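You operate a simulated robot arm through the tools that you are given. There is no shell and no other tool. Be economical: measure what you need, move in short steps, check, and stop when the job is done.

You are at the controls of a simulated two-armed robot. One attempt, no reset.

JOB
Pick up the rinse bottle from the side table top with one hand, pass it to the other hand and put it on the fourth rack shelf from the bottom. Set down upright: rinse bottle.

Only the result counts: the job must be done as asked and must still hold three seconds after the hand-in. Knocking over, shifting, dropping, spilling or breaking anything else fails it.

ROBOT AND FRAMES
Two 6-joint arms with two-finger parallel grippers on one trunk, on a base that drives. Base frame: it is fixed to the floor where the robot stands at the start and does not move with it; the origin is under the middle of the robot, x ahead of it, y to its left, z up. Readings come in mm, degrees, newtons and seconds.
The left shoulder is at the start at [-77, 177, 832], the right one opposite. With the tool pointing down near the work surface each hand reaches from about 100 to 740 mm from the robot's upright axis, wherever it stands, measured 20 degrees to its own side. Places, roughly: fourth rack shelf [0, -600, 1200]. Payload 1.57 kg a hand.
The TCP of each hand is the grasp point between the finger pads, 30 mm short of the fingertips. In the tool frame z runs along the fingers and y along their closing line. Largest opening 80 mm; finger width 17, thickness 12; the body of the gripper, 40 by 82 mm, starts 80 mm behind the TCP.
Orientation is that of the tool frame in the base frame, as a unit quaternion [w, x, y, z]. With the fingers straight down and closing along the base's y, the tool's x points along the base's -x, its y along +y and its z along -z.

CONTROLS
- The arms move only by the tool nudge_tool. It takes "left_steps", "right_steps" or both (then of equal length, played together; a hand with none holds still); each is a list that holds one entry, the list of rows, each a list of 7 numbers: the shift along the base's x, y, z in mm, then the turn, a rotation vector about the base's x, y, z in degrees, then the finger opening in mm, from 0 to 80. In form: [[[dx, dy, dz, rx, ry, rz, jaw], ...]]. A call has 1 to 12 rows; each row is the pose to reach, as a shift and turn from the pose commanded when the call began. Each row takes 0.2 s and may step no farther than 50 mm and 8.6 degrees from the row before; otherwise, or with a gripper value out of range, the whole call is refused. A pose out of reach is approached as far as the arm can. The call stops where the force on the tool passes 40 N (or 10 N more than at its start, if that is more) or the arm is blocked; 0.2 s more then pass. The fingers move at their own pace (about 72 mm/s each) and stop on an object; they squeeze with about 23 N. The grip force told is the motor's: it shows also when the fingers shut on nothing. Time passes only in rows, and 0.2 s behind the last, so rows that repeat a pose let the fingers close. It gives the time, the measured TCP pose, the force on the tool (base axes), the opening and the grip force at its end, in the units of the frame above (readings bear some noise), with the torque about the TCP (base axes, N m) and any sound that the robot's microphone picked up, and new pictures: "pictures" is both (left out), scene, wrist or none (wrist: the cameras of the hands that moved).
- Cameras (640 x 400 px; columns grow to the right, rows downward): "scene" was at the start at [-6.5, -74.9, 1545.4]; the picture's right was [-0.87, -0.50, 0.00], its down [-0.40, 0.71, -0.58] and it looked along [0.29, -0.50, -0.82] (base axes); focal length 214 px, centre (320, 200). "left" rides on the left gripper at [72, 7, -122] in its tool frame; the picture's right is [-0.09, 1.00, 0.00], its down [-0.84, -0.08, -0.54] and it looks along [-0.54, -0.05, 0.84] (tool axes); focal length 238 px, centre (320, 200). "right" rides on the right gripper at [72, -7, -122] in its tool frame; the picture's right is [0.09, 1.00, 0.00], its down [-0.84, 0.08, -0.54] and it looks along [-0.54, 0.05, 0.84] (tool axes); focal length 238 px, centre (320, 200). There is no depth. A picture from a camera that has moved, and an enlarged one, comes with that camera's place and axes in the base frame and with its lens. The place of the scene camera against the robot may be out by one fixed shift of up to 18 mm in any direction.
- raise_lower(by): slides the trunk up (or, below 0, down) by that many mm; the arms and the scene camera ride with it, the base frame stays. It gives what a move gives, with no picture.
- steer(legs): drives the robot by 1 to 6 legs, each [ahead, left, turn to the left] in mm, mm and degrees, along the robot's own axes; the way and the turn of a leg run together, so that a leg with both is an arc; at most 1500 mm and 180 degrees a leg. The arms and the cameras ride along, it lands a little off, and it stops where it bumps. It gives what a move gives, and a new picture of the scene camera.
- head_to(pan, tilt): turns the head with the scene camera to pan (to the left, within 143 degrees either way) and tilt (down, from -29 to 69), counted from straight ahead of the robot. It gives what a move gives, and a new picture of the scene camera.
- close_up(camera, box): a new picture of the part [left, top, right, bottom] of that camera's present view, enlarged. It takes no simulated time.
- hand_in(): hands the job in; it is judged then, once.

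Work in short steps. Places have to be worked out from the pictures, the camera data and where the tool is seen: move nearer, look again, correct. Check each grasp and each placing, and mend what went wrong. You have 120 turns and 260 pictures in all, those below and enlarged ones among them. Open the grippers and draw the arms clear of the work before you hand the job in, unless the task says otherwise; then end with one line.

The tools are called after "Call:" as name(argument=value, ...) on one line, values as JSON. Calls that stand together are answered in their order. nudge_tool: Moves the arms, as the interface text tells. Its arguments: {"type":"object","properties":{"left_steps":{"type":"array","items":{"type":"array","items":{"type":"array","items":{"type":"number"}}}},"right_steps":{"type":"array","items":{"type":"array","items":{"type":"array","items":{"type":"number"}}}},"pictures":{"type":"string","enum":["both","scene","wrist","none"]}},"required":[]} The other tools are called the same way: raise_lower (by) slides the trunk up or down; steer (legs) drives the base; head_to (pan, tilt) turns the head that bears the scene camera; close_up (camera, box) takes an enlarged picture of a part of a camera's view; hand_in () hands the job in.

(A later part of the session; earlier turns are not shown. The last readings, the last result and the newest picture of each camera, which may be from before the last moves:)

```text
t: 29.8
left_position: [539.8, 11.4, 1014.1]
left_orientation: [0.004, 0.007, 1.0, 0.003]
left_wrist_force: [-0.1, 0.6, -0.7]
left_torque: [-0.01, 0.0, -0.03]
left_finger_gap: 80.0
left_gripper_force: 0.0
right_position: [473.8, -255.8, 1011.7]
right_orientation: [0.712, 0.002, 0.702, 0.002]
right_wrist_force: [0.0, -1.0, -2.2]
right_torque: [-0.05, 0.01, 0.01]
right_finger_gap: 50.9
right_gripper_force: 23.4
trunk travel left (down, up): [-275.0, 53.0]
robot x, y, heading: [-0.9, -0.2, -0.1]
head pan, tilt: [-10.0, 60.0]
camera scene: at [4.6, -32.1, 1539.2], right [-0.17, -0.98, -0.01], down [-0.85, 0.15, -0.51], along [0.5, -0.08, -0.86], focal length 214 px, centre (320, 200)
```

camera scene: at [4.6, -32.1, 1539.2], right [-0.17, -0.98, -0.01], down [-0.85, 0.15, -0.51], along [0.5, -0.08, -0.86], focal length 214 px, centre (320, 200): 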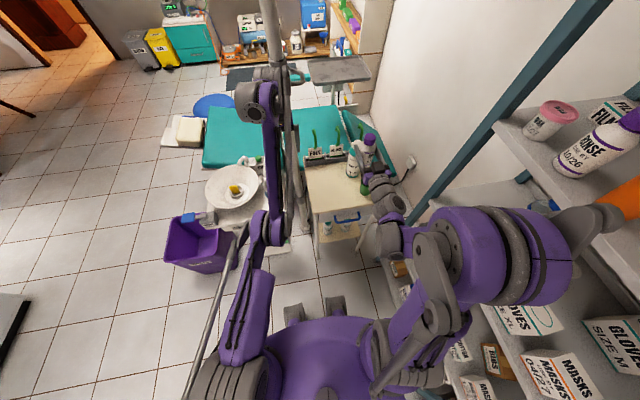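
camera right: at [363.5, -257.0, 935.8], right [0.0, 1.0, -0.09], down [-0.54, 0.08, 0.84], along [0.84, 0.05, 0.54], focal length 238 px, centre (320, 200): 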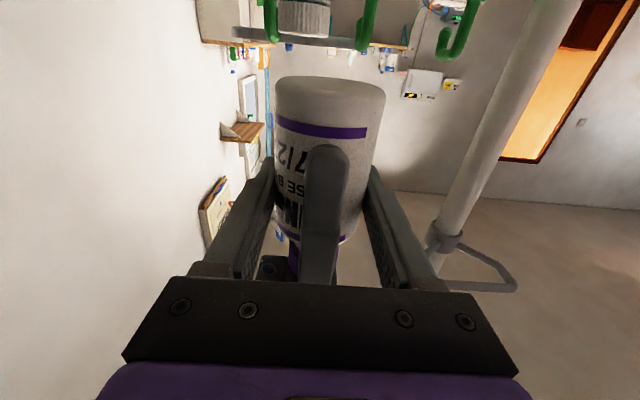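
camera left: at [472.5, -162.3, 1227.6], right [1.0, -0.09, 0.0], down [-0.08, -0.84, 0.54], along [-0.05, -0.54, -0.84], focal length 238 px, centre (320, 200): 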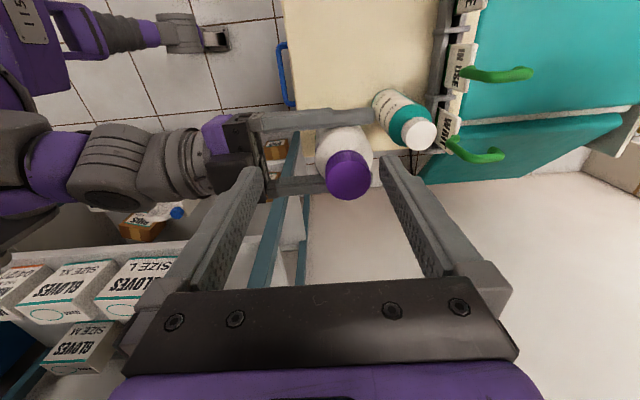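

The left forearm seems to rest against the lamp pole. I test a small left move back (-x) and watch whether the right returns to its place.

Call:
nudge_tool(left_steps=[[[-15, 0, 10, 0, 0, 0, 80], [-30, 0, 20, 0, 0, 0, 80], [-30, 0, 20, 0, 0, 0, 80]]], pictures="scene")

Call:
close_up(camera="scene", box=[200, 40, 420, 260])

Call:
close_up(camera="left", box=[0, 0, 640, 400])

```text
t: 30.6
left_position: [539.9, 10.1, 1013.8]
left_orientation: [0.007, 0.005, 1.0, 0.0]
left_wrist_force: [0.0, -0.4, -0.4]
left_torque: [0.02, -0.02, -0.02]
left_finger_gap: 80.1
left_gripper_force: 0.1
left hand out of reach, approached as far as the arm can: row 1, 2, 3
right_position: [473.1, -253.6, 1011.8]
right_orientation: [0.712, 0.002, 0.703, 0.001]
right_wrist_force: [-0.4, 0.3, -1.2]
right_torque: [0.0, 0.01, -0.01]
right_finger_gap: 50.9
right_gripper_force: 23.1
trunk travel left (down, up): [-275.0, 53.0]
robot x, y, heading: [2.2, -0.9, 0.2]
head pan, tilt: [-10.0, 60.0]
camera scene: at [5.2, -29.4, 1539.2], right [-0.17, -0.98, -0.01], down [-0.85, 0.15, -0.51], along [0.5, -0.08, -0.86], focal length 214 px, centre (320, 200)
```

scene: 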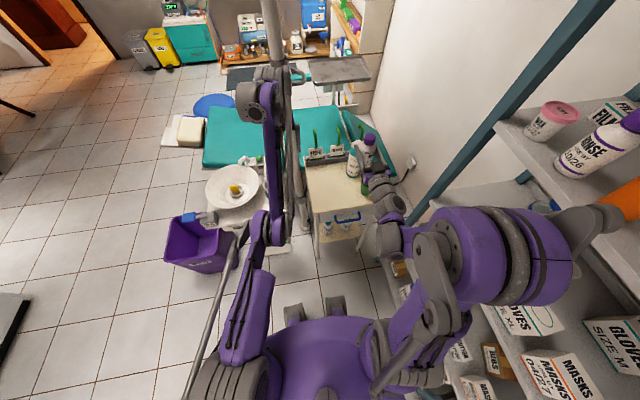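

```text
1.82 times, centred on (310, 150) of scene
camera zoom: at [5.2, -29.4, 1539.2], right [-0.17, -0.98, -0.01], down [-0.85, 0.15, -0.51], along [0.5, -0.08, -0.86], focal length 390 px, centre (338, 291)
```

zoom: 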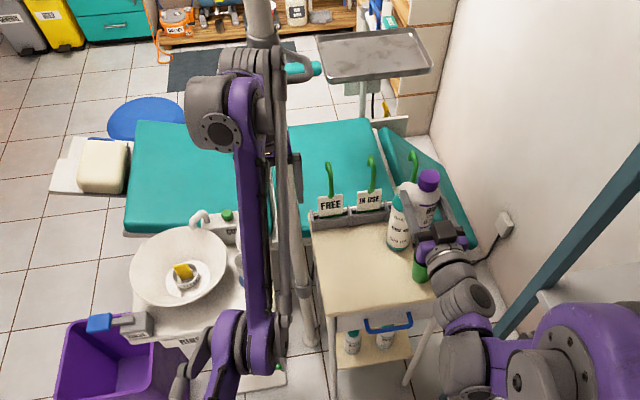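

```text
1.00 times, centred on (320, 200) of left (not enlarged: the box is as wide or as high as the picture)
camera zoom: at [467.0, 18.6, 1135.9], right [0.1, 0.99, 0.0], down [0.83, -0.09, 0.55], along [0.55, -0.05, -0.83], focal length 238 px, centre (320, 200)
```

zoom: 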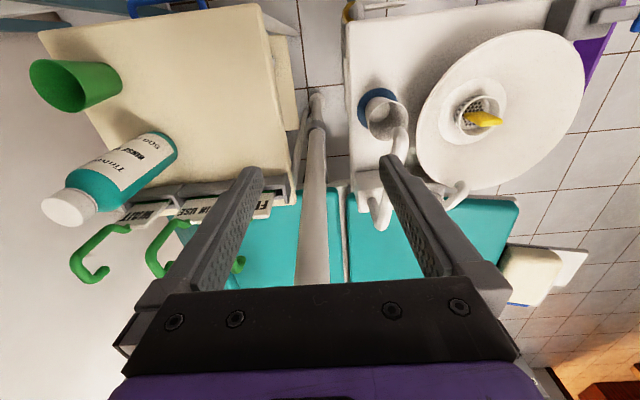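

The robot leans back slightly, so the left wrist is pressing on the lamp pole because the commanded spot (too near the body, high) was unreachable. References go from the commanded goal, so I command the left back to the known-good place near [470,-60,1000].

Call:
nudge_tool(left_steps=[[[29, -24, -16, 0, 0, 0, 80], [58, -47, -33, 0, 0, 0, 80], [88, -71, -50, 0, 0, 0, 80], [117, -94, -66, 0, 0, 0, 80], [146, -118, -83, 0, 0, 0, 80], [175, -141, -99, 0, 0, 0, 80], [175, -141, -99, 0, 0, 0, 80]]], pictures="scene")

```text
t: 32.2
left_position: [648.4, -90.1, 884.2]
left_orientation: [-0.005, 0.001, 1.0, -0.001]
left_wrist_force: [2.3, 1.2, 0.1]
left_torque: [-0.13, 0.17, 0.04]
left_finger_gap: 79.8
left_gripper_force: 0.0
left hand out of reach, approached as far as the arm can: row 3, 4, 5, 6, 7
right_position: [498.0, -251.8, 1003.2]
right_orientation: [0.703, 0.0, 0.711, -0.001]
right_wrist_force: [1.8, 1.6, -1.9]
right_torque: [0.0, -0.01, -0.05]
right_finger_gap: 50.7
right_gripper_force: 23.7
trunk travel left (down, up): [-275.0, 53.0]
robot x, y, heading: [4.7, -1.6, -0.2]
head pan, tilt: [-10.0, 60.0]
camera scene: at [41.1, -22.9, 1539.1], right [-0.18, -0.98, 0.0], down [-0.86, 0.15, -0.49], along [0.48, -0.09, -0.87], focal length 214 px, centre (320, 200)
```

scene: 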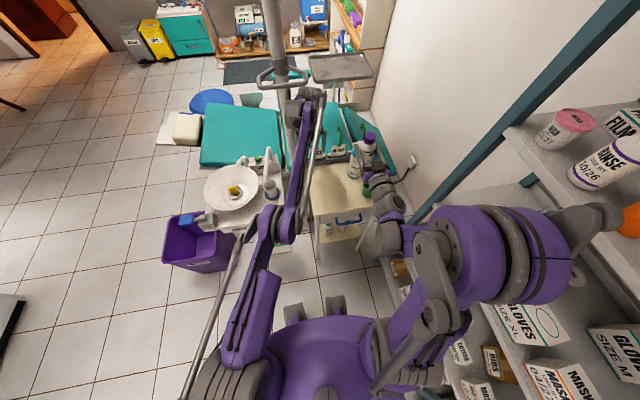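

The reference was evidently the reached pose, so the left went outward. Before moving I check what it is near.

Call:
close_up(camera="left", box=[0, 0, 640, 400])

Call:
close_up(camera="scene", box=[220, 50, 440, 260])

```text
1.00 times, centred on (320, 200) of left (not enlarged: the box is as wide or as high as the picture)
camera zoom: at [578.8, -82.2, 1007.3], right [0.09, 1.0, 0.0], down [0.84, -0.08, 0.53], along [0.53, -0.05, -0.85], focal length 238 px, centre (320, 200)
```

zoom: 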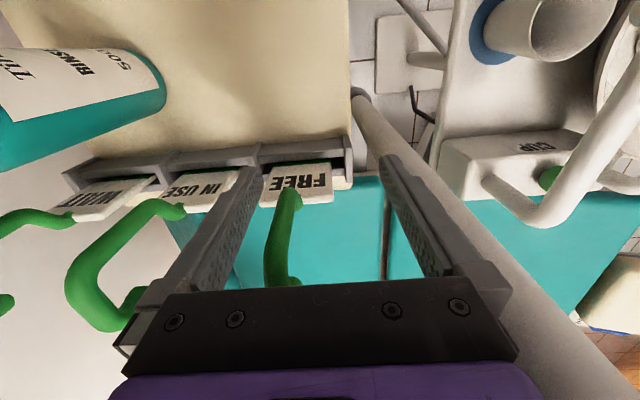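

```text
1.90 times, centred on (330, 155) of scene
camera zoom: at [41.1, -22.9, 1539.1], right [-0.18, -0.98, 0.0], down [-0.86, 0.15, -0.49], along [0.48, -0.09, -0.87], focal length 408 px, centre (301, 286)
```

zoom: 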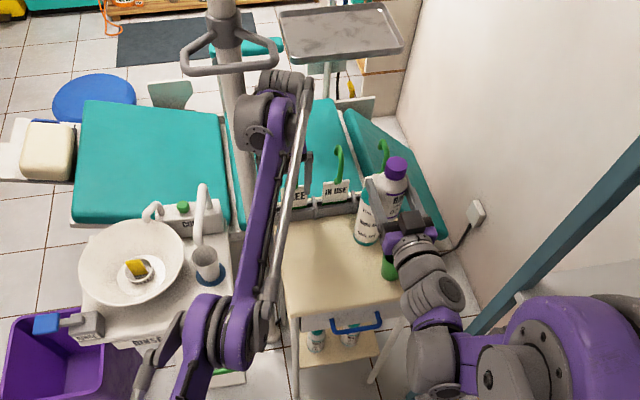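

The left fingers hang around the FREE sign's hook, apparently not touching. I raise straight up in small steps first.

Call:
nudge_tool(left_steps=[[[0, 0, 20, 0, 0, 0, 80], [0, 0, 40, 0, 0, 0, 80], [0, 0, 40, 0, 0, 0, 80]]], pictures="wrist")

```text
t: 33.0
left_position: [634.1, -87.2, 928.4]
left_orientation: [0.001, 0.001, 1.0, 0.0]
left_wrist_force: [0.5, -0.5, 0.4]
left_torque: [-0.01, -0.03, -0.02]
left_finger_gap: 80.3
left_gripper_force: 0.1
left hand out of reach, approached as far as the arm can: row 2, 3
right_position: [484.9, -249.9, 1007.5]
right_orientation: [0.707, 0.0, 0.707, 0.0]
right_wrist_force: [-0.3, 0.3, -1.8]
right_torque: [-0.04, 0.0, 0.01]
right_finger_gap: 51.2
right_gripper_force: 22.6
trunk travel left (down, up): [-275.0, 53.0]
robot x, y, heading: [-3.1, 1.2, -0.1]
head pan, tilt: [-10.0, 60.0]
camera left: at [562.5, -80.3, 1051.3], right [0.09, 1.0, 0.0], down [0.84, -0.08, 0.54], along [0.54, -0.05, -0.84], focal length 238 px, centre (320, 200)
```

left: 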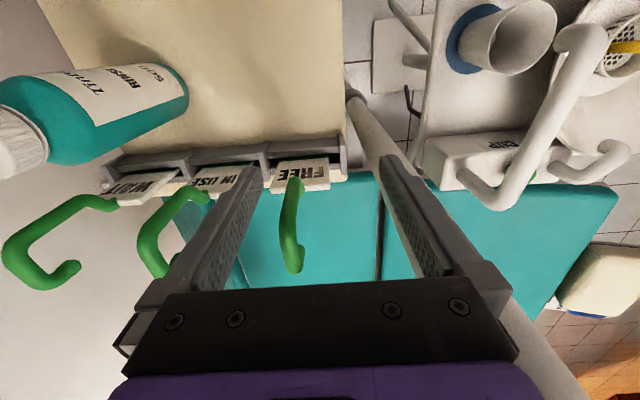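

Level again and the right is back exactly at [485,-250,1007.5]. I bring the left back toward [490,-75,1000].

Call:
nudge_tool(left_steps=[[[-35, 3, 15, 0, 0, 0, 80], [-70, 6, 30, 0, 0, 0, 80], [-105, 9, 45, 0, 0, 0, 80], [-140, 12, 60, 0, 0, 0, 80], [-140, 12, 60, 0, 0, 0, 80]]], pictures="scene")

```text
t: 34.0
left_position: [557.1, -102.8, 970.0]
left_orientation: [0.005, -0.005, 1.0, 0.001]
left_wrist_force: [-1.3, -0.8, 1.1]
left_torque: [0.01, -0.15, -0.01]
left_finger_gap: 80.1
left_gripper_force: 0.1
left hand out of reach, approached as far as the arm can: row 2, 3, 4, 5
right_position: [479.9, -252.2, 1015.5]
right_orientation: [0.711, 0.001, 0.703, 0.002]
right_wrist_force: [-2.0, -0.8, -0.9]
right_torque: [-0.01, 0.04, 0.04]
right_finger_gap: 50.6
right_gripper_force: 23.4
trunk travel left (down, up): [-275.0, 53.0]
robot x, y, heading: [1.8, 1.5, 0.3]
head pan, tilt: [-10.0, 60.0]
stopped in row 5 (left hand): the arm was blocked; the commanded pose is now the measured one
camera scene: at [13.0, -28.7, 1543.0], right [-0.17, -0.98, 0.0], down [-0.85, 0.15, -0.51], along [0.5, -0.08, -0.86], focal length 214 px, centre (320, 200)
```

scene: 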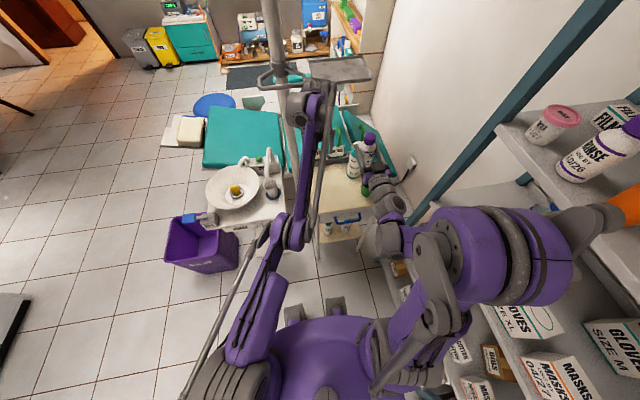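

The left arm reports blocked. I need to see what it touches; I look from a different head angle and through the wrist camera.

Call:
head_to(pan=15, tilt=45)

Call:
close_up(camera="left", box=[0, 0, 640, 400])

Call:
close_up(camera="right", box=[0, 0, 640, 400])

```text
t: 34.9
left_position: [561.4, -100.5, 959.7]
left_orientation: [0.0, -0.005, 1.0, 0.0]
left_wrist_force: [-0.9, 0.4, -0.2]
left_torque: [0.05, -0.02, 0.04]
left_finger_gap: 79.9
left_gripper_force: 0.1
right_position: [484.9, -249.9, 1007.5]
right_orientation: [0.707, -0.001, 0.707, 0.001]
right_wrist_force: [0.2, 1.0, -1.1]
right_torque: [-0.02, -0.01, 0.0]
right_finger_gap: 50.7
right_gripper_force: 23.1
trunk travel left (down, up): [-275.0, 53.0]
robot x, y, heading: [-2.4, 0.4, 0.0]
head pan, tilt: [15.0, 45.0]
camera scene: at [35.0, 8.0, 1558.6], right [0.26, -0.97, 0.0], down [-0.68, -0.18, -0.71], along [0.68, 0.18, -0.71], focal length 214 px, centre (320, 200)
```

scene: 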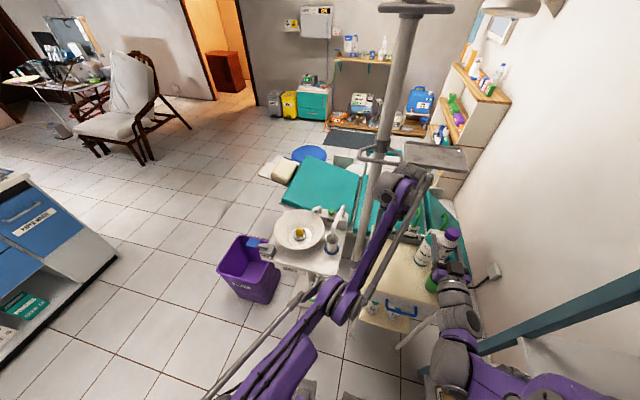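

```text
1.00 times, centred on (320, 200) of left (not enlarged: the box is as wide or as high as the picture)
camera zoom: at [490.0, -93.5, 1082.1], right [0.08, 1.0, 0.0], down [0.84, -0.07, 0.54], along [0.54, -0.04, -0.84], focal length 238 px, centre (320, 200)
```

zoom: 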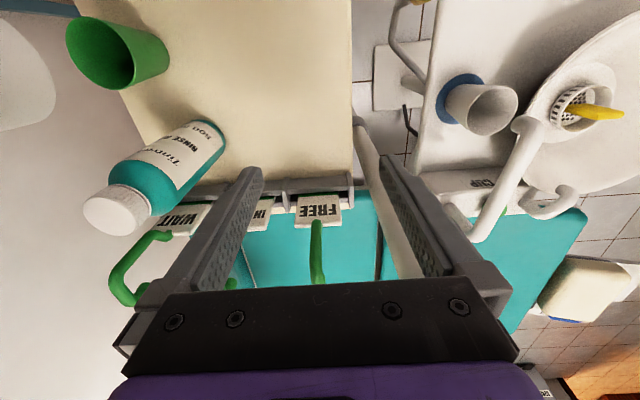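

```text
1.00 times, centred on (320, 200) of right (not enlarged: the box is as wide or as high as the picture)
camera zoom: at [363.1, -256.7, 936.0], right [0.0, 1.0, -0.09], down [-0.54, 0.08, 0.84], along [0.84, 0.05, 0.54], focal length 238 px, centre (320, 200)
```

zoom: 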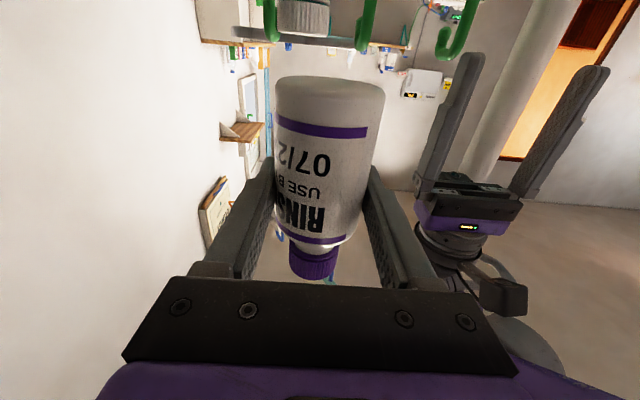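

Unloaded now: left at [561,-100,960], right level with the bottle. I try a small, purely backward left move to see whether it is free.

Call:
nudge_tool(left_steps=[[[-20, 0, 0, 0, 0, 0, 80], [-40, 0, 0, 0, 0, 0, 80], [-40, 0, 0, 0, 0, 0, 80]]], pictures="scene")

```text
t: 35.7
left_position: [543.0, -107.1, 982.3]
left_orientation: [0.0, -0.005, 1.0, 0.001]
left_wrist_force: [-0.1, 0.3, 0.0]
left_torque: [0.05, 0.01, 0.0]
left_finger_gap: 79.9
left_gripper_force: 0.0
left hand out of reach, approached as far as the arm can: row 1, 2, 3
right_position: [486.7, -248.0, 1008.3]
right_orientation: [0.707, 0.0, 0.707, 0.0]
right_wrist_force: [0.1, 0.3, -2.7]
right_torque: [0.01, 0.02, -0.01]
right_finger_gap: 50.8
right_gripper_force: 23.6
trunk travel left (down, up): [-275.0, 53.0]
robot x, y, heading: [0.6, 4.2, 0.2]
head pan, tilt: [15.0, 45.0]
camera scene: at [36.9, 9.8, 1558.5], right [0.26, -0.97, 0.0], down [-0.68, -0.18, -0.71], along [0.68, 0.18, -0.71], focal length 214 px, centre (320, 200)
```

scene: 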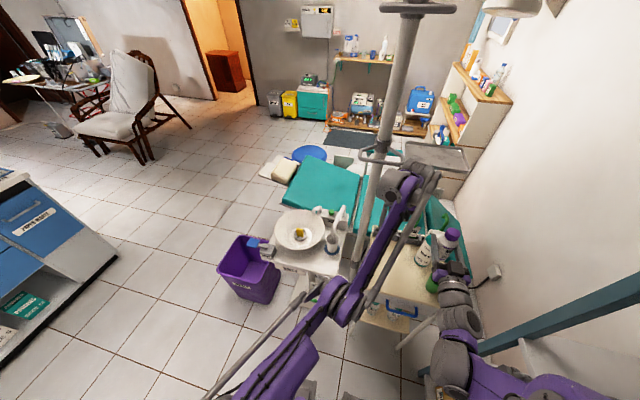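

The hand slides along some reach limit rather than coming in, so this arm branch seems stuck after my yaw-back at the limit. I try undoing the yaw (-90°) in place, where the arm worked before.

Call:
nudge_tool(left_steps=[[[0, 0, 0, 0, 0, -8.2, 80], [0, 0, 0, 0, 0, -16.4, 80], [0, 0, 0, 0, 0, -24.6, 80], [0, 0, 0, 0, 0, -32.8, 80], [0, 0, 0, 0, 0, -41, 80], [0, 0, 0, 0, 0, -41, 80]]], pictures="none")

```text
t: 37.1
left_position: [544.3, -107.1, 982.3]
left_orientation: [0.0, 0.346, 0.938, -0.001]
left_wrist_force: [0.1, -0.6, 0.1]
left_torque: [-0.02, -0.02, -0.02]
left_finger_gap: 80.1
left_gripper_force: 0.0
right_position: [484.5, -247.4, 1007.4]
right_orientation: [0.707, 0.0, 0.707, 0.0]
right_wrist_force: [0.0, 0.5, -2.4]
right_torque: [0.0, 0.02, -0.02]
right_finger_gap: 51.3
right_gripper_force: 22.7
trunk travel left (down, up): [-275.0, 53.0]
robot x, y, heading: [2.4, 2.2, 0.1]
head pan, tilt: [15.0, 45.0]
```

Reachable again at 41° yaw. Now I try moving back -x in this orientation.

Call:
nudge_tool(left_steps=[[[-20, 0, 0, 0, 0, 0, 80], [-45, 0, 0, 0, 0, 0, 80], [-45, 0, 0, 0, 0, 0, 80]]], pictures="none")

```text
t: 37.9
left_position: [516.1, -114.9, 1002.8]
left_orientation: [-0.001, 0.346, 0.938, -0.002]
left_wrist_force: [-0.7, 0.6, 0.6]
left_torque: [-0.02, 0.01, -0.02]
left_finger_gap: 79.7
left_gripper_force: 0.1
left hand out of reach, approached as far as the arm can: row 1, 2, 3
right_position: [484.9, -246.7, 1008.1]
right_orientation: [0.707, -0.001, 0.707, 0.001]
right_wrist_force: [-0.1, -0.7, -2.4]
right_torque: [0.0, 0.02, 0.01]
right_finger_gap: 50.8
right_gripper_force: 22.8
trunk travel left (down, up): [-275.0, 53.0]
robot x, y, heading: [-0.7, -0.7, 0.1]
head pan, tilt: [15.0, 45.0]
```

The limit remains (arm branch), but the hand slides up-and-in freely. I'll keep the left there, raising it further up/in so it's clear above everything for driving.

Call:
nudge_tool(left_steps=[[[-20, 10, 25, 0, 0, 0, 80], [-40, 20, 50, 0, 0, 0, 80], [-60, 30, 75, 0, 0, 0, 80], [-80, 40, 100, 0, 0, 0, 80], [-80, 40, 100, 0, 0, 0, 80]]], pictures="scene")

```text
t: 39.1
left_position: [489.4, -101.6, 1119.0]
left_orientation: [-0.001, 0.345, 0.938, -0.001]
left_wrist_force: [-0.1, -0.1, 0.7]
left_torque: [0.02, 0.04, -0.01]
left_finger_gap: 80.0
left_gripper_force: 0.1
left hand out of reach, approached as far as the arm can: row 1, 2, 3, 4, 5
right_position: [486.5, -248.8, 1008.0]
right_orientation: [0.707, -0.001, 0.707, 0.001]
right_wrist_force: [0.0, -0.2, -1.6]
right_torque: [0.0, -0.02, -0.02]
right_finger_gap: 50.8
right_gripper_force: 22.9
trunk travel left (down, up): [-275.0, 53.0]
robot x, y, heading: [1.7, -1.0, 0.2]
head pan, tilt: [15.0, 45.0]
camera scene: at [36.9, 9.7, 1558.5], right [0.26, -0.97, 0.0], down [-0.68, -0.18, -0.71], along [0.68, 0.18, -0.71], focal length 214 px, centre (320, 200)
```

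scene: 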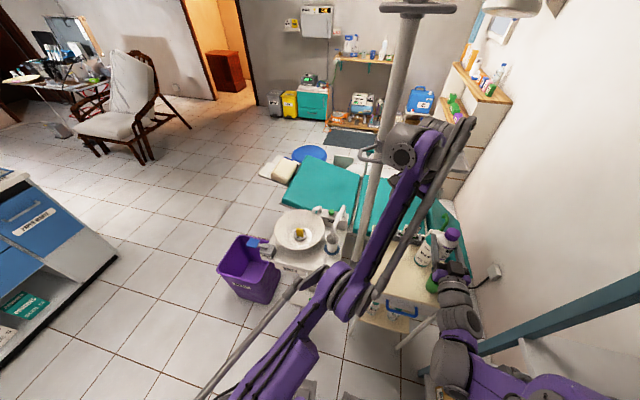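

The left hand is high (tips ~1089), clear of everything. The floor to the left is open, so I drive 300 mm left, away from the rack, to get room for swinging the right arm.

Call:
steer(legs=[[0, 300, 0]])

```text
t: 42.4
left_position: [488.0, 196.4, 1118.5]
left_orientation: [0.0, 0.346, 0.938, 0.0]
left_wrist_force: [0.1, -0.3, -0.4]
left_torque: [0.03, 0.01, 0.0]
left_finger_gap: 79.9
left_gripper_force: 0.1
right_position: [484.8, 50.5, 1007.5]
right_orientation: [0.707, 0.001, 0.707, -0.001]
right_wrist_force: [0.6, 0.0, -1.3]
right_torque: [0.0, -0.02, -0.01]
right_finger_gap: 50.7
right_gripper_force: 22.5
trunk travel left (down, up): [-275.0, 53.0]
robot x, y, heading: [3.5, 304.0, -0.3]
head pan, tilt: [15.0, 45.0]
camera scene: at [36.6, 310.3, 1558.5], right [0.26, -0.97, 0.0], down [-0.68, -0.18, -0.71], along [0.68, 0.18, -0.71], focal length 214 px, centre (320, 200)
```

scene: 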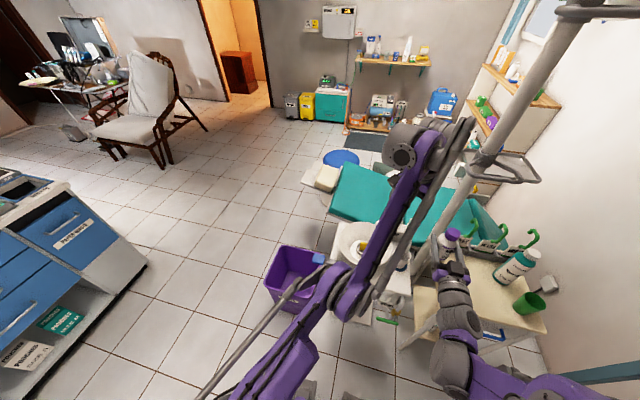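

Now there's room: everything lies within ~570 mm of the robot's axis, and rack, pole and table are >800 mm away. I turn the robot 90° to the right to face the rack.

Call:
steer(legs=[[0, 0, -45], [0, 0, -45]])

Call:
head_to(pan=0, tilt=35)

```text
t: 46.9
left_position: [-101.3, -186.6, 1118.7]
left_orientation: [-0.001, 0.907, 0.421, 0.0]
left_wrist_force: [-1.4, -0.3, 0.3]
left_torque: [0.0, 0.0, -0.01]
left_finger_gap: 79.8
left_gripper_force: 0.1
right_position: [-247.7, -184.9, 1007.9]
right_orientation: [0.501, 0.499, 0.5, -0.499]
right_wrist_force: [-0.4, -0.6, -1.4]
right_torque: [-0.01, 0.01, 0.0]
right_finger_gap: 50.7
right_gripper_force: 22.8
trunk travel left (down, up): [-275.0, 53.0]
robot x, y, heading: [3.9, 299.8, -89.7]
head pan, tilt: [15.0, 45.0]
camera scene: at [20.1, 251.8, 1558.5], right [-0.96, -0.26, 0.0], down [-0.19, 0.68, -0.71], along [0.19, -0.68, -0.71], focal length 214 px, centre (320, 200)
```

scene: 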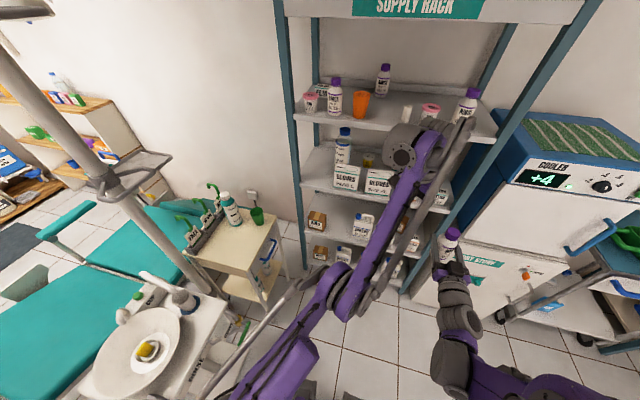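

```text
t: 47.6
left_position: [-101.4, -187.3, 1117.8]
left_orientation: [-0.001, 0.908, 0.42, 0.001]
left_wrist_force: [0.1, -0.3, 0.0]
left_torque: [-0.01, -0.05, 0.0]
left_finger_gap: 80.1
left_gripper_force: 0.1
right_position: [-247.8, -185.6, 1008.4]
right_orientation: [0.501, 0.499, 0.501, -0.499]
right_wrist_force: [-0.5, 0.1, -0.9]
right_torque: [0.02, 0.01, 0.0]
right_finger_gap: 50.8
right_gripper_force: 23.0
trunk travel left (down, up): [-275.0, 53.0]
robot x, y, heading: [1.1, 303.0, -90.1]
head pan, tilt: [0.0, 35.0]
camera scene: at [-0.8, 242.2, 1573.3], right [-1.0, 0.0, 0.0], down [0.0, 0.57, -0.82], along [0.0, -0.82, -0.57], focal length 214 px, centre (320, 200)
```

scene: 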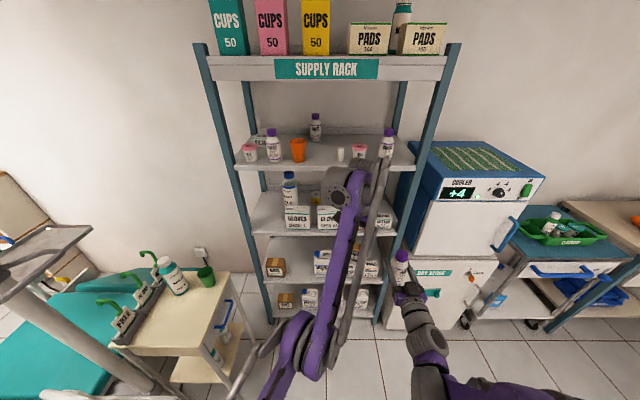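

The rack confirms the rinse shelf is the fourth from the bottom. The left arm (flipped elbow-down) sticks out ahead, so I back off 200 mm to straighten it in free air and flip its elbow back.

Call:
steer(legs=[[-200, 0, 0]])

Call:
nudge_tool(left_steps=[[[20, -45, 0, 0, 0, 0, 80], [40, -90, 0, 0, 0, 0, 80], [60, -130, 0, 0, 0, 0, 80], [60, -130, 0, 0, 0, 0, 80]]], pictures="scene")

```text
t: 49.2
left_position: [-102.1, 12.3, 1119.4]
left_orientation: [-0.001, 0.907, 0.421, 0.0]
left_wrist_force: [-0.5, 0.5, -0.6]
left_torque: [0.0, 0.02, -0.03]
left_finger_gap: 79.9
left_gripper_force: 0.1
right_position: [-249.2, 15.4, 1007.9]
right_orientation: [0.501, 0.499, 0.501, -0.499]
right_wrist_force: [-0.3, -0.3, -1.5]
right_torque: [-0.02, 0.0, 0.02]
right_finger_gap: 51.1
right_gripper_force: 23.0
trunk travel left (down, up): [-275.0, 53.0]
robot x, y, heading: [0.3, 503.7, -89.7]
head pan, tilt: [0.0, 35.0]
camera scene: at [-1.6, 442.6, 1573.4], right [-1.0, 0.0, 0.0], down [0.0, 0.57, -0.82], along [0.0, -0.82, -0.57], focal length 214 px, centre (320, 200)
```

scene: 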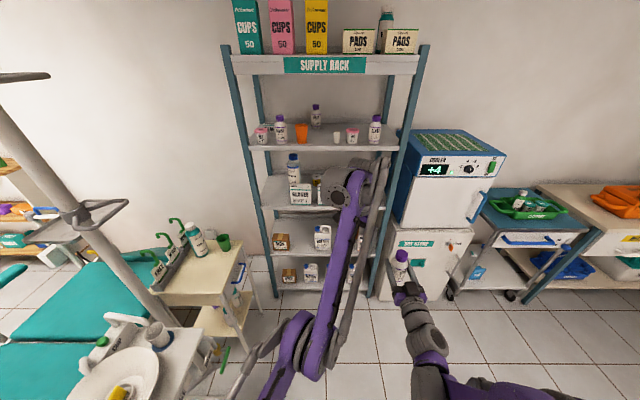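

```text
t: 50.2
left_position: [-27.3, -74.3, 1100.3]
left_orientation: [-0.001, 0.908, 0.419, 0.0]
left_wrist_force: [0.3, -0.4, 0.7]
left_torque: [-0.01, -0.03, 0.0]
left_finger_gap: 80.0
left_gripper_force: 0.1
left hand out of reach, approached as far as the arm can: row 2, 3, 4
right_position: [-248.4, 15.5, 1007.4]
right_orientation: [0.501, 0.5, 0.5, -0.5]
right_wrist_force: [0.1, -0.8, -2.8]
right_torque: [-0.02, 0.02, 0.0]
right_finger_gap: 50.7
right_gripper_force: 23.5
trunk travel left (down, up): [-275.0, 53.0]
robot x, y, heading: [1.2, 500.0, -89.8]
head pan, tilt: [0.0, 35.0]
camera scene: at [-2.6, 443.3, 1573.3], right [-1.0, 0.0, 0.0], down [0.0, 0.57, -0.82], along [0.0, -0.82, -0.57], focal length 214 px, centre (320, 200)
```

scene: 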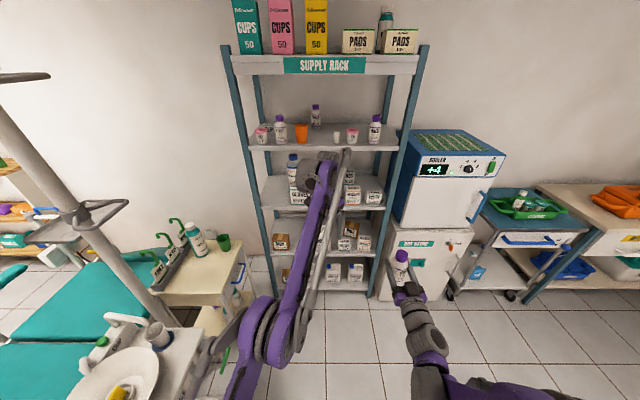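

The left arm is now stretched out. I lower it from here, so the elbow should fold upward again.

Call:
nudge_tool(left_steps=[[[0, 0, -30, 0, 0, 0, 80], [0, 0, -60, 0, 0, 0, 80], [0, 0, -90, 0, 0, 0, 80], [0, 10, -120, 0, 0, 0, 80], [0, 20, -150, 0, 0, 0, 80], [0, 20, -150, 0, 0, 0, 80]]], pictures="scene")

```text
t: 51.6
left_position: [-33.7, -76.8, 974.0]
left_orientation: [-0.001, 0.907, 0.421, 0.001]
left_wrist_force: [-0.2, -1.1, -0.6]
left_torque: [-0.03, -0.01, -0.04]
left_finger_gap: 80.2
left_gripper_force: 0.1
left hand out of reach, approached as far as the arm can: row 4, 5, 6
right_position: [-248.5, 15.4, 1007.6]
right_orientation: [0.501, 0.499, 0.501, -0.499]
right_wrist_force: [1.0, 0.3, -2.0]
right_torque: [0.0, 0.02, 0.02]
right_finger_gap: 50.8
right_gripper_force: 22.9
trunk travel left (down, up): [-275.0, 53.0]
robot x, y, heading: [-2.1, 499.5, -89.9]
head pan, tilt: [0.0, 35.0]
camera scene: at [-1.6, 442.4, 1573.3], right [-1.0, 0.0, 0.0], down [0.0, 0.57, -0.82], along [0.0, -0.82, -0.57], focal length 214 px, centre (320, 200)
```

scene: 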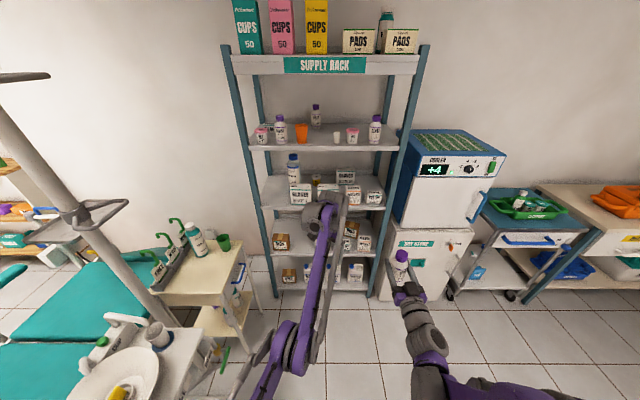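

The limit is the wrist bend of this elbow-down branch. Pitching the left tool forward relieves the wrist, letting the arm fold in; I do that now in free space.

Call:
nudge_tool(left_steps=[[[5, 5, 5, -8.2, 0, 0, 80], [10, 10, 10, -16.4, 0, 0, 80], [15, 15, 15, -24.6, 0, 0, 80], [20, 25, 20, -32.8, 0, 0, 80], [30, 35, 25, -41, 0, 0, 80], [40, 50, 30, -49.2, 0, 0, 80], [50, 65, 30, -57.4, 0, 0, 80], [60, 80, 30, -65.6, 0, 0, 80], [70, 100, 30, -73.8, 0, 0, 80], [80, 120, 30, -82, 0, 0, 80], [90, 140, 30, -90, 0, 0, 80]]], pictures="scene")

```text
t: 54.0
left_position: [-98.7, -227.2, 1231.3]
left_orientation: [0.64, 0.643, 0.298, -0.296]
left_wrist_force: [0.0, 0.4, -0.2]
left_torque: [0.0, -0.02, -0.03]
left_finger_gap: 80.5
left_gripper_force: 0.2
left hand out of reach, approached as far as the arm can: row 1, 2, 3, 4, 5, 6, 7, 8, 9, 10, 11
right_position: [-249.2, 15.0, 1007.7]
right_orientation: [0.501, 0.499, 0.501, -0.499]
right_wrist_force: [0.7, -0.5, -0.7]
right_torque: [-0.01, -0.02, -0.01]
right_finger_gap: 50.6
right_gripper_force: 23.2
trunk travel left (down, up): [-275.0, 53.0]
robot x, y, heading: [-1.3, 500.5, -89.8]
head pan, tilt: [0.0, 35.0]
camera scene: at [-1.3, 442.2, 1573.3], right [-1.0, 0.0, 0.0], down [0.0, 0.57, -0.82], along [0.0, -0.82, -0.57], focal length 214 px, centre (320, 200)
```

scene: 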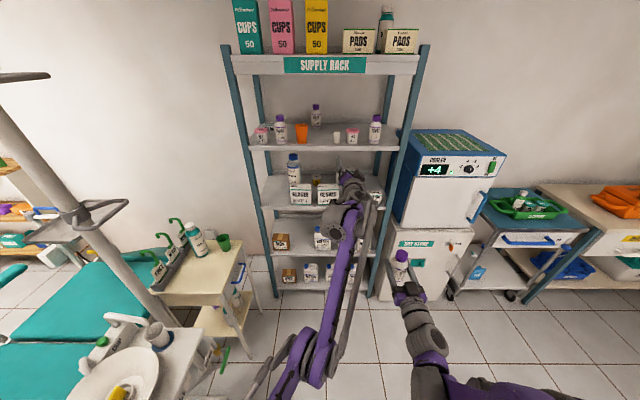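

The elbow sits at a hyperextension stop. I'll bring the tool back down while going high and stretched, then sweep downward at full stretch so the elbow passes through straight to the normal side.

Call:
nudge_tool(left_steps=[[[15, 15, 5, 8.2, 0, 0, 80], [30, 30, 10, 16.4, 0, 0, 80], [45, 40, 15, 24.6, 0, 0, 80], [60, 50, 20, 32.8, 0, 0, 80], [75, 55, 25, 41, 0, 0, 80], [90, 60, 30, 49.2, 0, 0, 80], [105, 60, 35, 57.4, 0, 0, 80], [120, 60, 40, 65.6, 0, 0, 80], [135, 50, 45, 73.8, 0, 0, 80], [145, 40, 50, 82, 0, 0, 80], [150, 20, 50, 90, 0, 0, 80], [150, 0, 50, 90, 0, 0, 80]]], pictures="none")

```text
t: 56.6
left_position: [75.0, -57.6, 1160.8]
left_orientation: [-0.002, 0.907, 0.42, 0.002]
left_wrist_force: [-0.2, 0.1, 0.5]
left_torque: [0.0, 0.0, -0.03]
left_finger_gap: 80.0
left_gripper_force: 0.1
left hand out of reach, approached as far as the arm can: row 1, 2, 3, 4, 6, 7, 8, 9, 10, 11, 12
right_position: [-249.3, 16.3, 1007.6]
right_orientation: [0.501, 0.499, 0.501, -0.499]
right_wrist_force: [0.0, -0.1, -2.2]
right_torque: [0.03, 0.0, -0.01]
right_finger_gap: 50.7
right_gripper_force: 22.9
trunk travel left (down, up): [-275.0, 53.0]
robot x, y, heading: [0.2, 504.5, -90.1]
head pan, tilt: [0.0, 35.0]
```

Stretched out high. Now a downward sweep with goals kept beyond reach.

Call:
nudge_tool(left_steps=[[[0, -38, -30, 0, 0, 0, 80], [0, -76, -60, 0, 0, 0, 80], [0, -110, -95, 0, 0, 0, 80], [0, -140, -130, 0, 0, 0, 80], [0, -165, -170, 0, 0, 0, 80], [0, -185, -210, 0, 0, 0, 80], [0, -200, -255, 0, 0, 0, 80], [0, -210, -300, 0, 0, 0, 80], [0, -210, -300, 0, 0, 0, 80]]], pictures="scene")

```text
t: 58.6
left_position: [80.7, -188.5, 856.5]
left_orientation: [-0.001, 0.907, 0.42, 0.001]
left_wrist_force: [0.0, -1.3, -0.8]
left_torque: [0.04, -0.02, -0.01]
left_finger_gap: 80.0
left_gripper_force: 0.2
left hand out of reach, approached as far as the arm can: row 1, 2, 3, 4, 5, 6, 7, 8, 9
right_position: [-248.4, 15.5, 1007.7]
right_orientation: [0.501, 0.5, 0.5, -0.5]
right_wrist_force: [-0.8, 0.5, -1.6]
right_torque: [-0.02, 0.01, 0.02]
right_finger_gap: 50.7
right_gripper_force: 22.8
trunk travel left (down, up): [-275.0, 53.0]
robot x, y, heading: [-2.0, 500.9, -90.0]
head pan, tilt: [0.0, 35.0]
camera scene: at [-1.6, 442.2, 1573.3], right [-1.0, 0.0, 0.0], down [0.0, 0.57, -0.82], along [0.0, -0.82, -0.57], focal length 214 px, centre (320, 200)
```

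scene: 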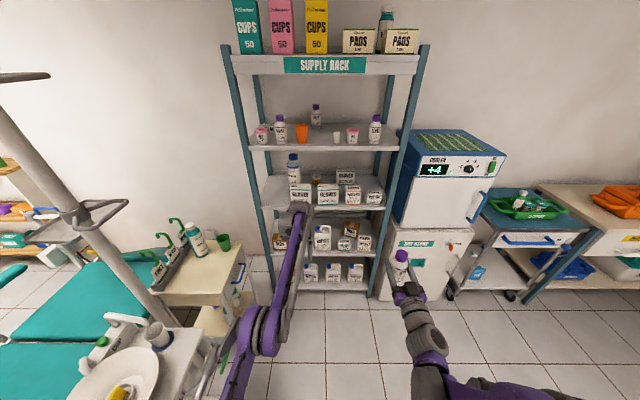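

Now I test pulling the left hand inward.

Call:
nudge_tool(left_steps=[[[0, 0, -40, 0, 0, 0, 80], [0, 20, -80, 0, 0, 0, 80], [0, 60, -100, 0, 0, 0, 80], [0, 100, -100, 0, 0, 0, 80], [0, 140, -100, 0, 0, 0, 80], [0, 140, -100, 0, 0, 0, 80]]], pictures="scene")

```text
t: 60.0
left_position: [79.0, -49.0, 757.2]
left_orientation: [0.0, 0.907, 0.421, 0.0]
left_wrist_force: [0.0, -0.3, -0.5]
left_torque: [0.0, 0.01, 0.04]
left_finger_gap: 80.1
left_gripper_force: 0.1
left hand out of reach, approached as far as the arm can: row 2
right_position: [-248.5, 13.9, 1007.7]
right_orientation: [0.501, 0.499, 0.501, -0.499]
right_wrist_force: [0.3, -0.5, -2.2]
right_torque: [0.01, -0.05, -0.02]
right_finger_gap: 50.7
right_gripper_force: 23.2
trunk travel left (down, up): [-275.0, 53.0]
robot x, y, heading: [-1.2, 500.7, -89.7]
head pan, tilt: [0.0, 35.0]
camera scene: at [-1.6, 442.1, 1573.3], right [-1.0, 0.0, 0.0], down [0.0, 0.57, -0.82], along [0.0, -0.82, -0.57], focal length 214 px, centre (320, 200)
```

scene: 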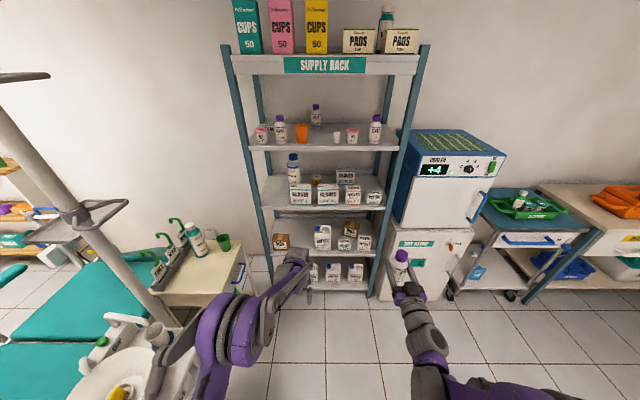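

The elbow is back to normal. I tuck the left hand in to about 330 mm ahead of the robot.

Call:
nudge_tool(left_steps=[[[5, 40, 20, 0, 0, 0, 80], [10, 80, 40, 0, 0, 0, 80], [20, 120, 60, 0, 0, 0, 80], [30, 155, 85, 0, 0, 0, 80], [40, 190, 110, 0, 0, 0, 80], [45, 219, 130, 0, 0, 0, 80], [45, 219, 130, 0, 0, 0, 80]]], pictures="scene")

```text
t: 61.6
left_position: [125.7, 167.9, 887.3]
left_orientation: [-0.001, 0.908, 0.42, 0.001]
left_wrist_force: [-0.9, -0.4, 0.1]
left_torque: [0.01, -0.01, 0.0]
left_finger_gap: 79.9
left_gripper_force: 0.0
right_position: [-249.2, 15.3, 1008.2]
right_orientation: [0.501, 0.498, 0.502, -0.498]
right_wrist_force: [0.1, -0.3, -1.1]
right_torque: [0.0, -0.03, 0.02]
right_finger_gap: 50.9
right_gripper_force: 22.5
trunk travel left (down, up): [-275.0, 53.0]
robot x, y, heading: [0.5, 500.9, -89.7]
head pan, tilt: [0.0, 35.0]
camera scene: at [-1.7, 441.4, 1573.3], right [-1.0, 0.0, 0.0], down [0.0, 0.57, -0.82], along [0.0, -0.82, -0.57], focal length 214 px, centre (320, 200)
```

scene: 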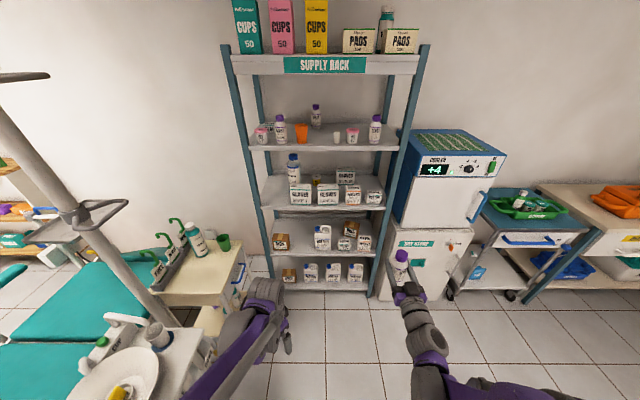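

Left arm is tucked. I raise the trunk fully and bring the bottle up to shelf height ahead of the robot (still far from the rack), more centred and farther forward.

Call:
raise_lower(by=50)

Call:
nudge_tool(right_steps=[[[15, -14, 30, 0, 0, 0, 40], [35, -28, 60, 0, 0, 0, 40], [55, -42, 90, 0, 0, 2, 40], [75, -56, 120, 0, 0, 4, 40], [95, -72, 150, 0, 0, 6, 40], [115, -88, 180, 0, 0, 8, 40], [135, -104, 205, 0, 0, 10, 40], [149, -115, 215, 0, 0, 10, 40], [149, -115, 215, 0, 0, 10, 40]]], pictures="both")

```text
t: 62.5
left_position: [124.0, 170.4, 937.7]
left_orientation: [-0.002, 0.908, 0.42, 0.001]
left_wrist_force: [0.0, 0.1, 0.7]
left_torque: [-0.03, 0.0, 0.03]
left_finger_gap: 80.0
left_gripper_force: 0.0
right_position: [-248.6, 16.0, 1059.0]
right_orientation: [0.501, 0.499, 0.501, -0.499]
right_wrist_force: [-0.2, 0.1, -2.5]
right_torque: [0.0, 0.01, -0.03]
right_finger_gap: 50.4
right_gripper_force: 23.3
trunk travel left (down, up): [-325.0, 3.0]
robot x, y, heading: [2.0, 501.4, -89.9]
head pan, tilt: [0.0, 35.0]
```

```text
t: 64.5
left_position: [124.5, 168.9, 937.1]
left_orientation: [-0.001, 0.908, 0.42, 0.001]
left_wrist_force: [-0.1, 0.1, 0.1]
left_torque: [0.03, -0.02, 0.04]
left_finger_gap: 80.3
left_gripper_force: 0.0
right_position: [-98.9, -99.6, 1272.8]
right_orientation: [0.542, 0.454, 0.542, -0.453]
right_wrist_force: [0.4, -0.2, -1.3]
right_torque: [-0.01, 0.03, 0.0]
right_finger_gap: 50.6
right_gripper_force: 22.7
trunk travel left (down, up): [-325.0, 3.0]
robot x, y, heading: [-3.1, 500.5, -89.6]
head pan, tilt: [0.0, 35.0]
camera scene: at [-1.8, 444.9, 1626.2], right [-1.0, 0.0, 0.0], down [0.0, 0.57, -0.82], along [0.0, -0.82, -0.57], focal length 214 px, centre (320, 200)
camera right: at [-126.9, 18.9, 1201.0], right [0.98, 0.18, -0.09], down [-0.02, 0.55, 0.84], along [0.2, -0.82, 0.54], focal length 238 px, centre (320, 200)
```

scene: 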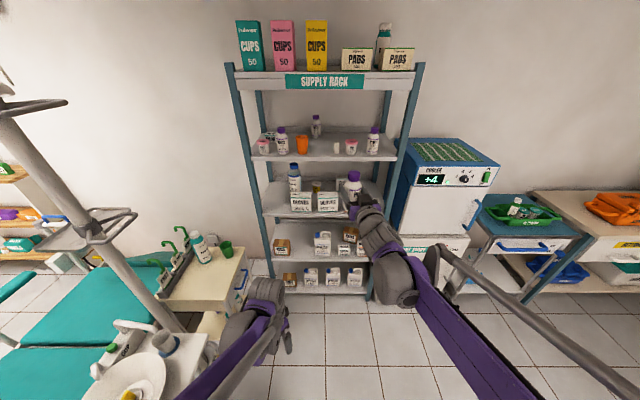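
right: 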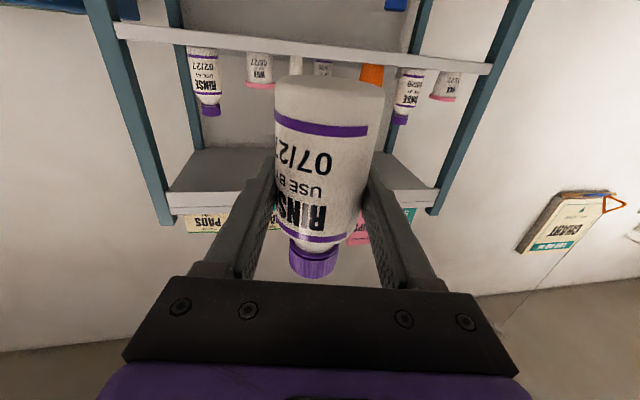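

The bottle is at z≈1273 grip height and reachable. I zoom in on the shelf to measure slot and shelf edge.

Call:
close_up(camera="scene", box=[230, 95, 410, 215])

Call:
close_up(camera="right", box=[100, 0, 500, 200])

```text
3.33 times, centred on (320, 155) of scene
camera zoom: at [-1.8, 444.9, 1626.2], right [-1.0, 0.0, 0.0], down [0.0, 0.57, -0.82], along [0.0, -0.82, -0.57], focal length 715 px, centre (320, 350)
```

zoom: 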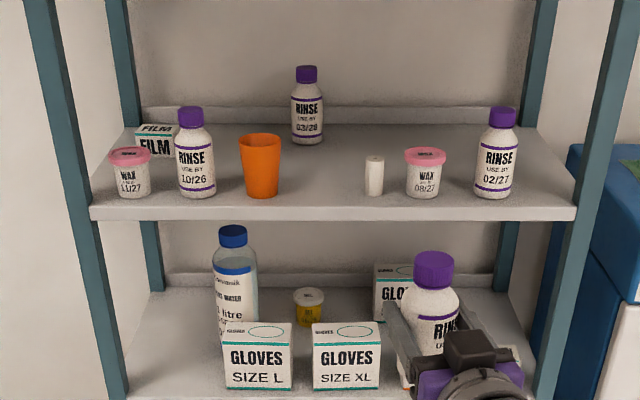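

```text
1.60 times, centred on (300, 100) of right
camera zoom: at [-126.9, 18.9, 1201.0], right [0.98, 0.18, -0.09], down [-0.02, 0.55, 0.84], along [0.2, -0.82, 0.54], focal length 381 px, centre (352, 360)
```

zoom: 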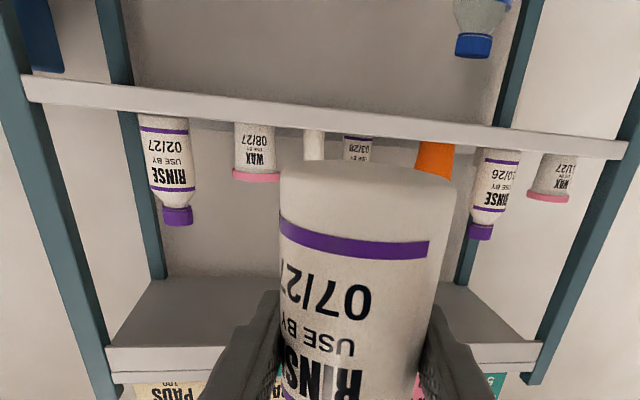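

Shelf height estimates scatter (1200–1235), so I'll refine with the accurate wrist camera from nearer. I drive 270 mm ahead and 60 mm left, keeping the bottle short of the rack.

Call:
steer(legs=[[270, 60, 0]])

Call:
close_up(camera="right", box=[0, 0, 640, 400])

```text
t: 66.5
left_position: [185.5, -96.7, 937.3]
left_orientation: [-0.002, 0.907, 0.42, 0.001]
left_wrist_force: [0.1, -0.1, 1.4]
left_torque: [-0.01, 0.01, -0.03]
left_finger_gap: 80.2
left_gripper_force: 0.1
right_position: [-38.8, -366.2, 1272.5]
right_orientation: [0.542, 0.454, 0.543, -0.454]
right_wrist_force: [-0.4, -0.6, -1.8]
right_torque: [-0.01, 0.01, 0.01]
right_finger_gap: 50.7
right_gripper_force: 22.7
trunk travel left (down, up): [-325.0, 3.0]
robot x, y, heading: [61.8, 230.4, -89.9]
head pan, tilt: [0.0, 35.0]
camera scene: at [59.7, 177.8, 1626.0], right [-1.0, 0.0, 0.0], down [0.0, 0.57, -0.82], along [0.0, -0.82, -0.57], focal length 214 px, centre (320, 200)
```

scene: 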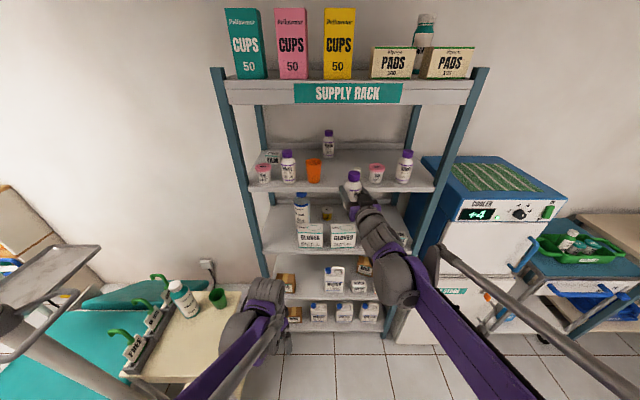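

```text
1.00 times, centred on (320, 200) of right (not enlarged: the box is as wide or as high as the picture)
camera zoom: at [-65.9, -247.9, 1200.5], right [0.98, 0.18, -0.09], down [-0.02, 0.55, 0.84], along [0.2, -0.82, 0.54], focal length 238 px, centre (320, 200)
```

zoom: 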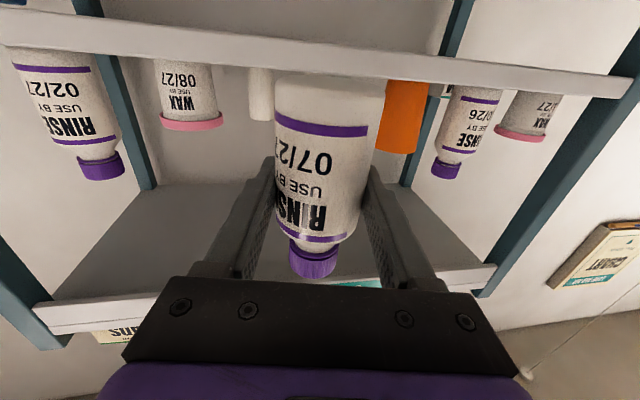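

I raise the hand 60 mm so the wrist camera looks onto the shelf top and the bottle bottom clears the lip for sure.

Call:
nudge_tool(right_steps=[[[0, 0, 20, 0, 0, 0, 40], [0, 0, 40, 0, 0, 0, 40], [0, 0, 60, 0, 0, 0, 40], [0, 0, 60, 0, 0, 0, 40]]], pictures="wrist")

Call:
close_up(camera="scene", box=[230, 110, 470, 270])

```text
t: 67.5
left_position: [187.4, -98.2, 937.0]
left_orientation: [-0.002, 0.907, 0.42, 0.001]
left_wrist_force: [0.3, 0.3, 0.7]
left_torque: [0.02, -0.01, 0.02]
left_finger_gap: 80.0
left_gripper_force: 0.0
right_position: [-37.2, -366.5, 1333.3]
right_orientation: [0.543, 0.454, 0.543, -0.454]
right_wrist_force: [-0.4, -0.1, -1.9]
right_torque: [0.05, -0.01, -0.02]
right_finger_gap: 50.5
right_gripper_force: 23.0
trunk travel left (down, up): [-325.0, 3.0]
robot x, y, heading: [61.8, 235.5, -89.9]
head pan, tilt: [0.0, 35.0]
camera right: at [-65.7, -248.1, 1260.6], right [0.98, 0.18, -0.09], down [-0.02, 0.55, 0.84], along [0.2, -0.82, 0.54], focal length 238 px, centre (320, 200)
```

right: 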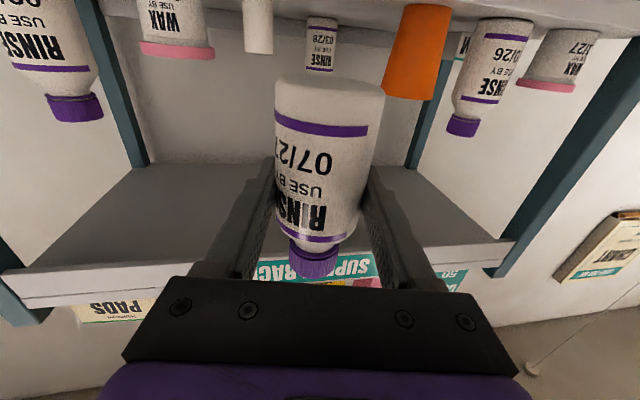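

```text
2.50 times, centred on (350, 190) of scene
camera zoom: at [59.6, 177.3, 1626.2], right [-1.0, 0.0, 0.0], down [0.0, 0.57, -0.82], along [0.0, -0.82, -0.57], focal length 536 px, centre (245, 225)
```

zoom: 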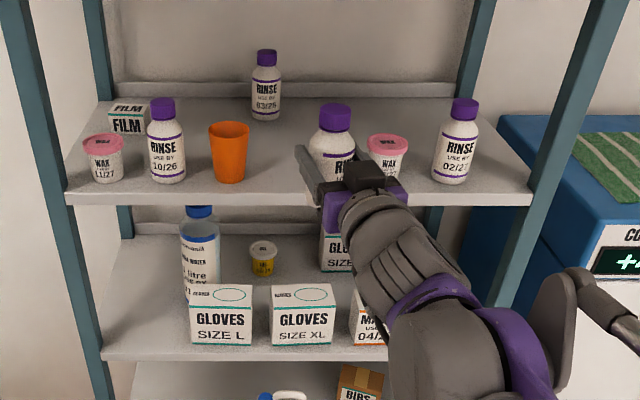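

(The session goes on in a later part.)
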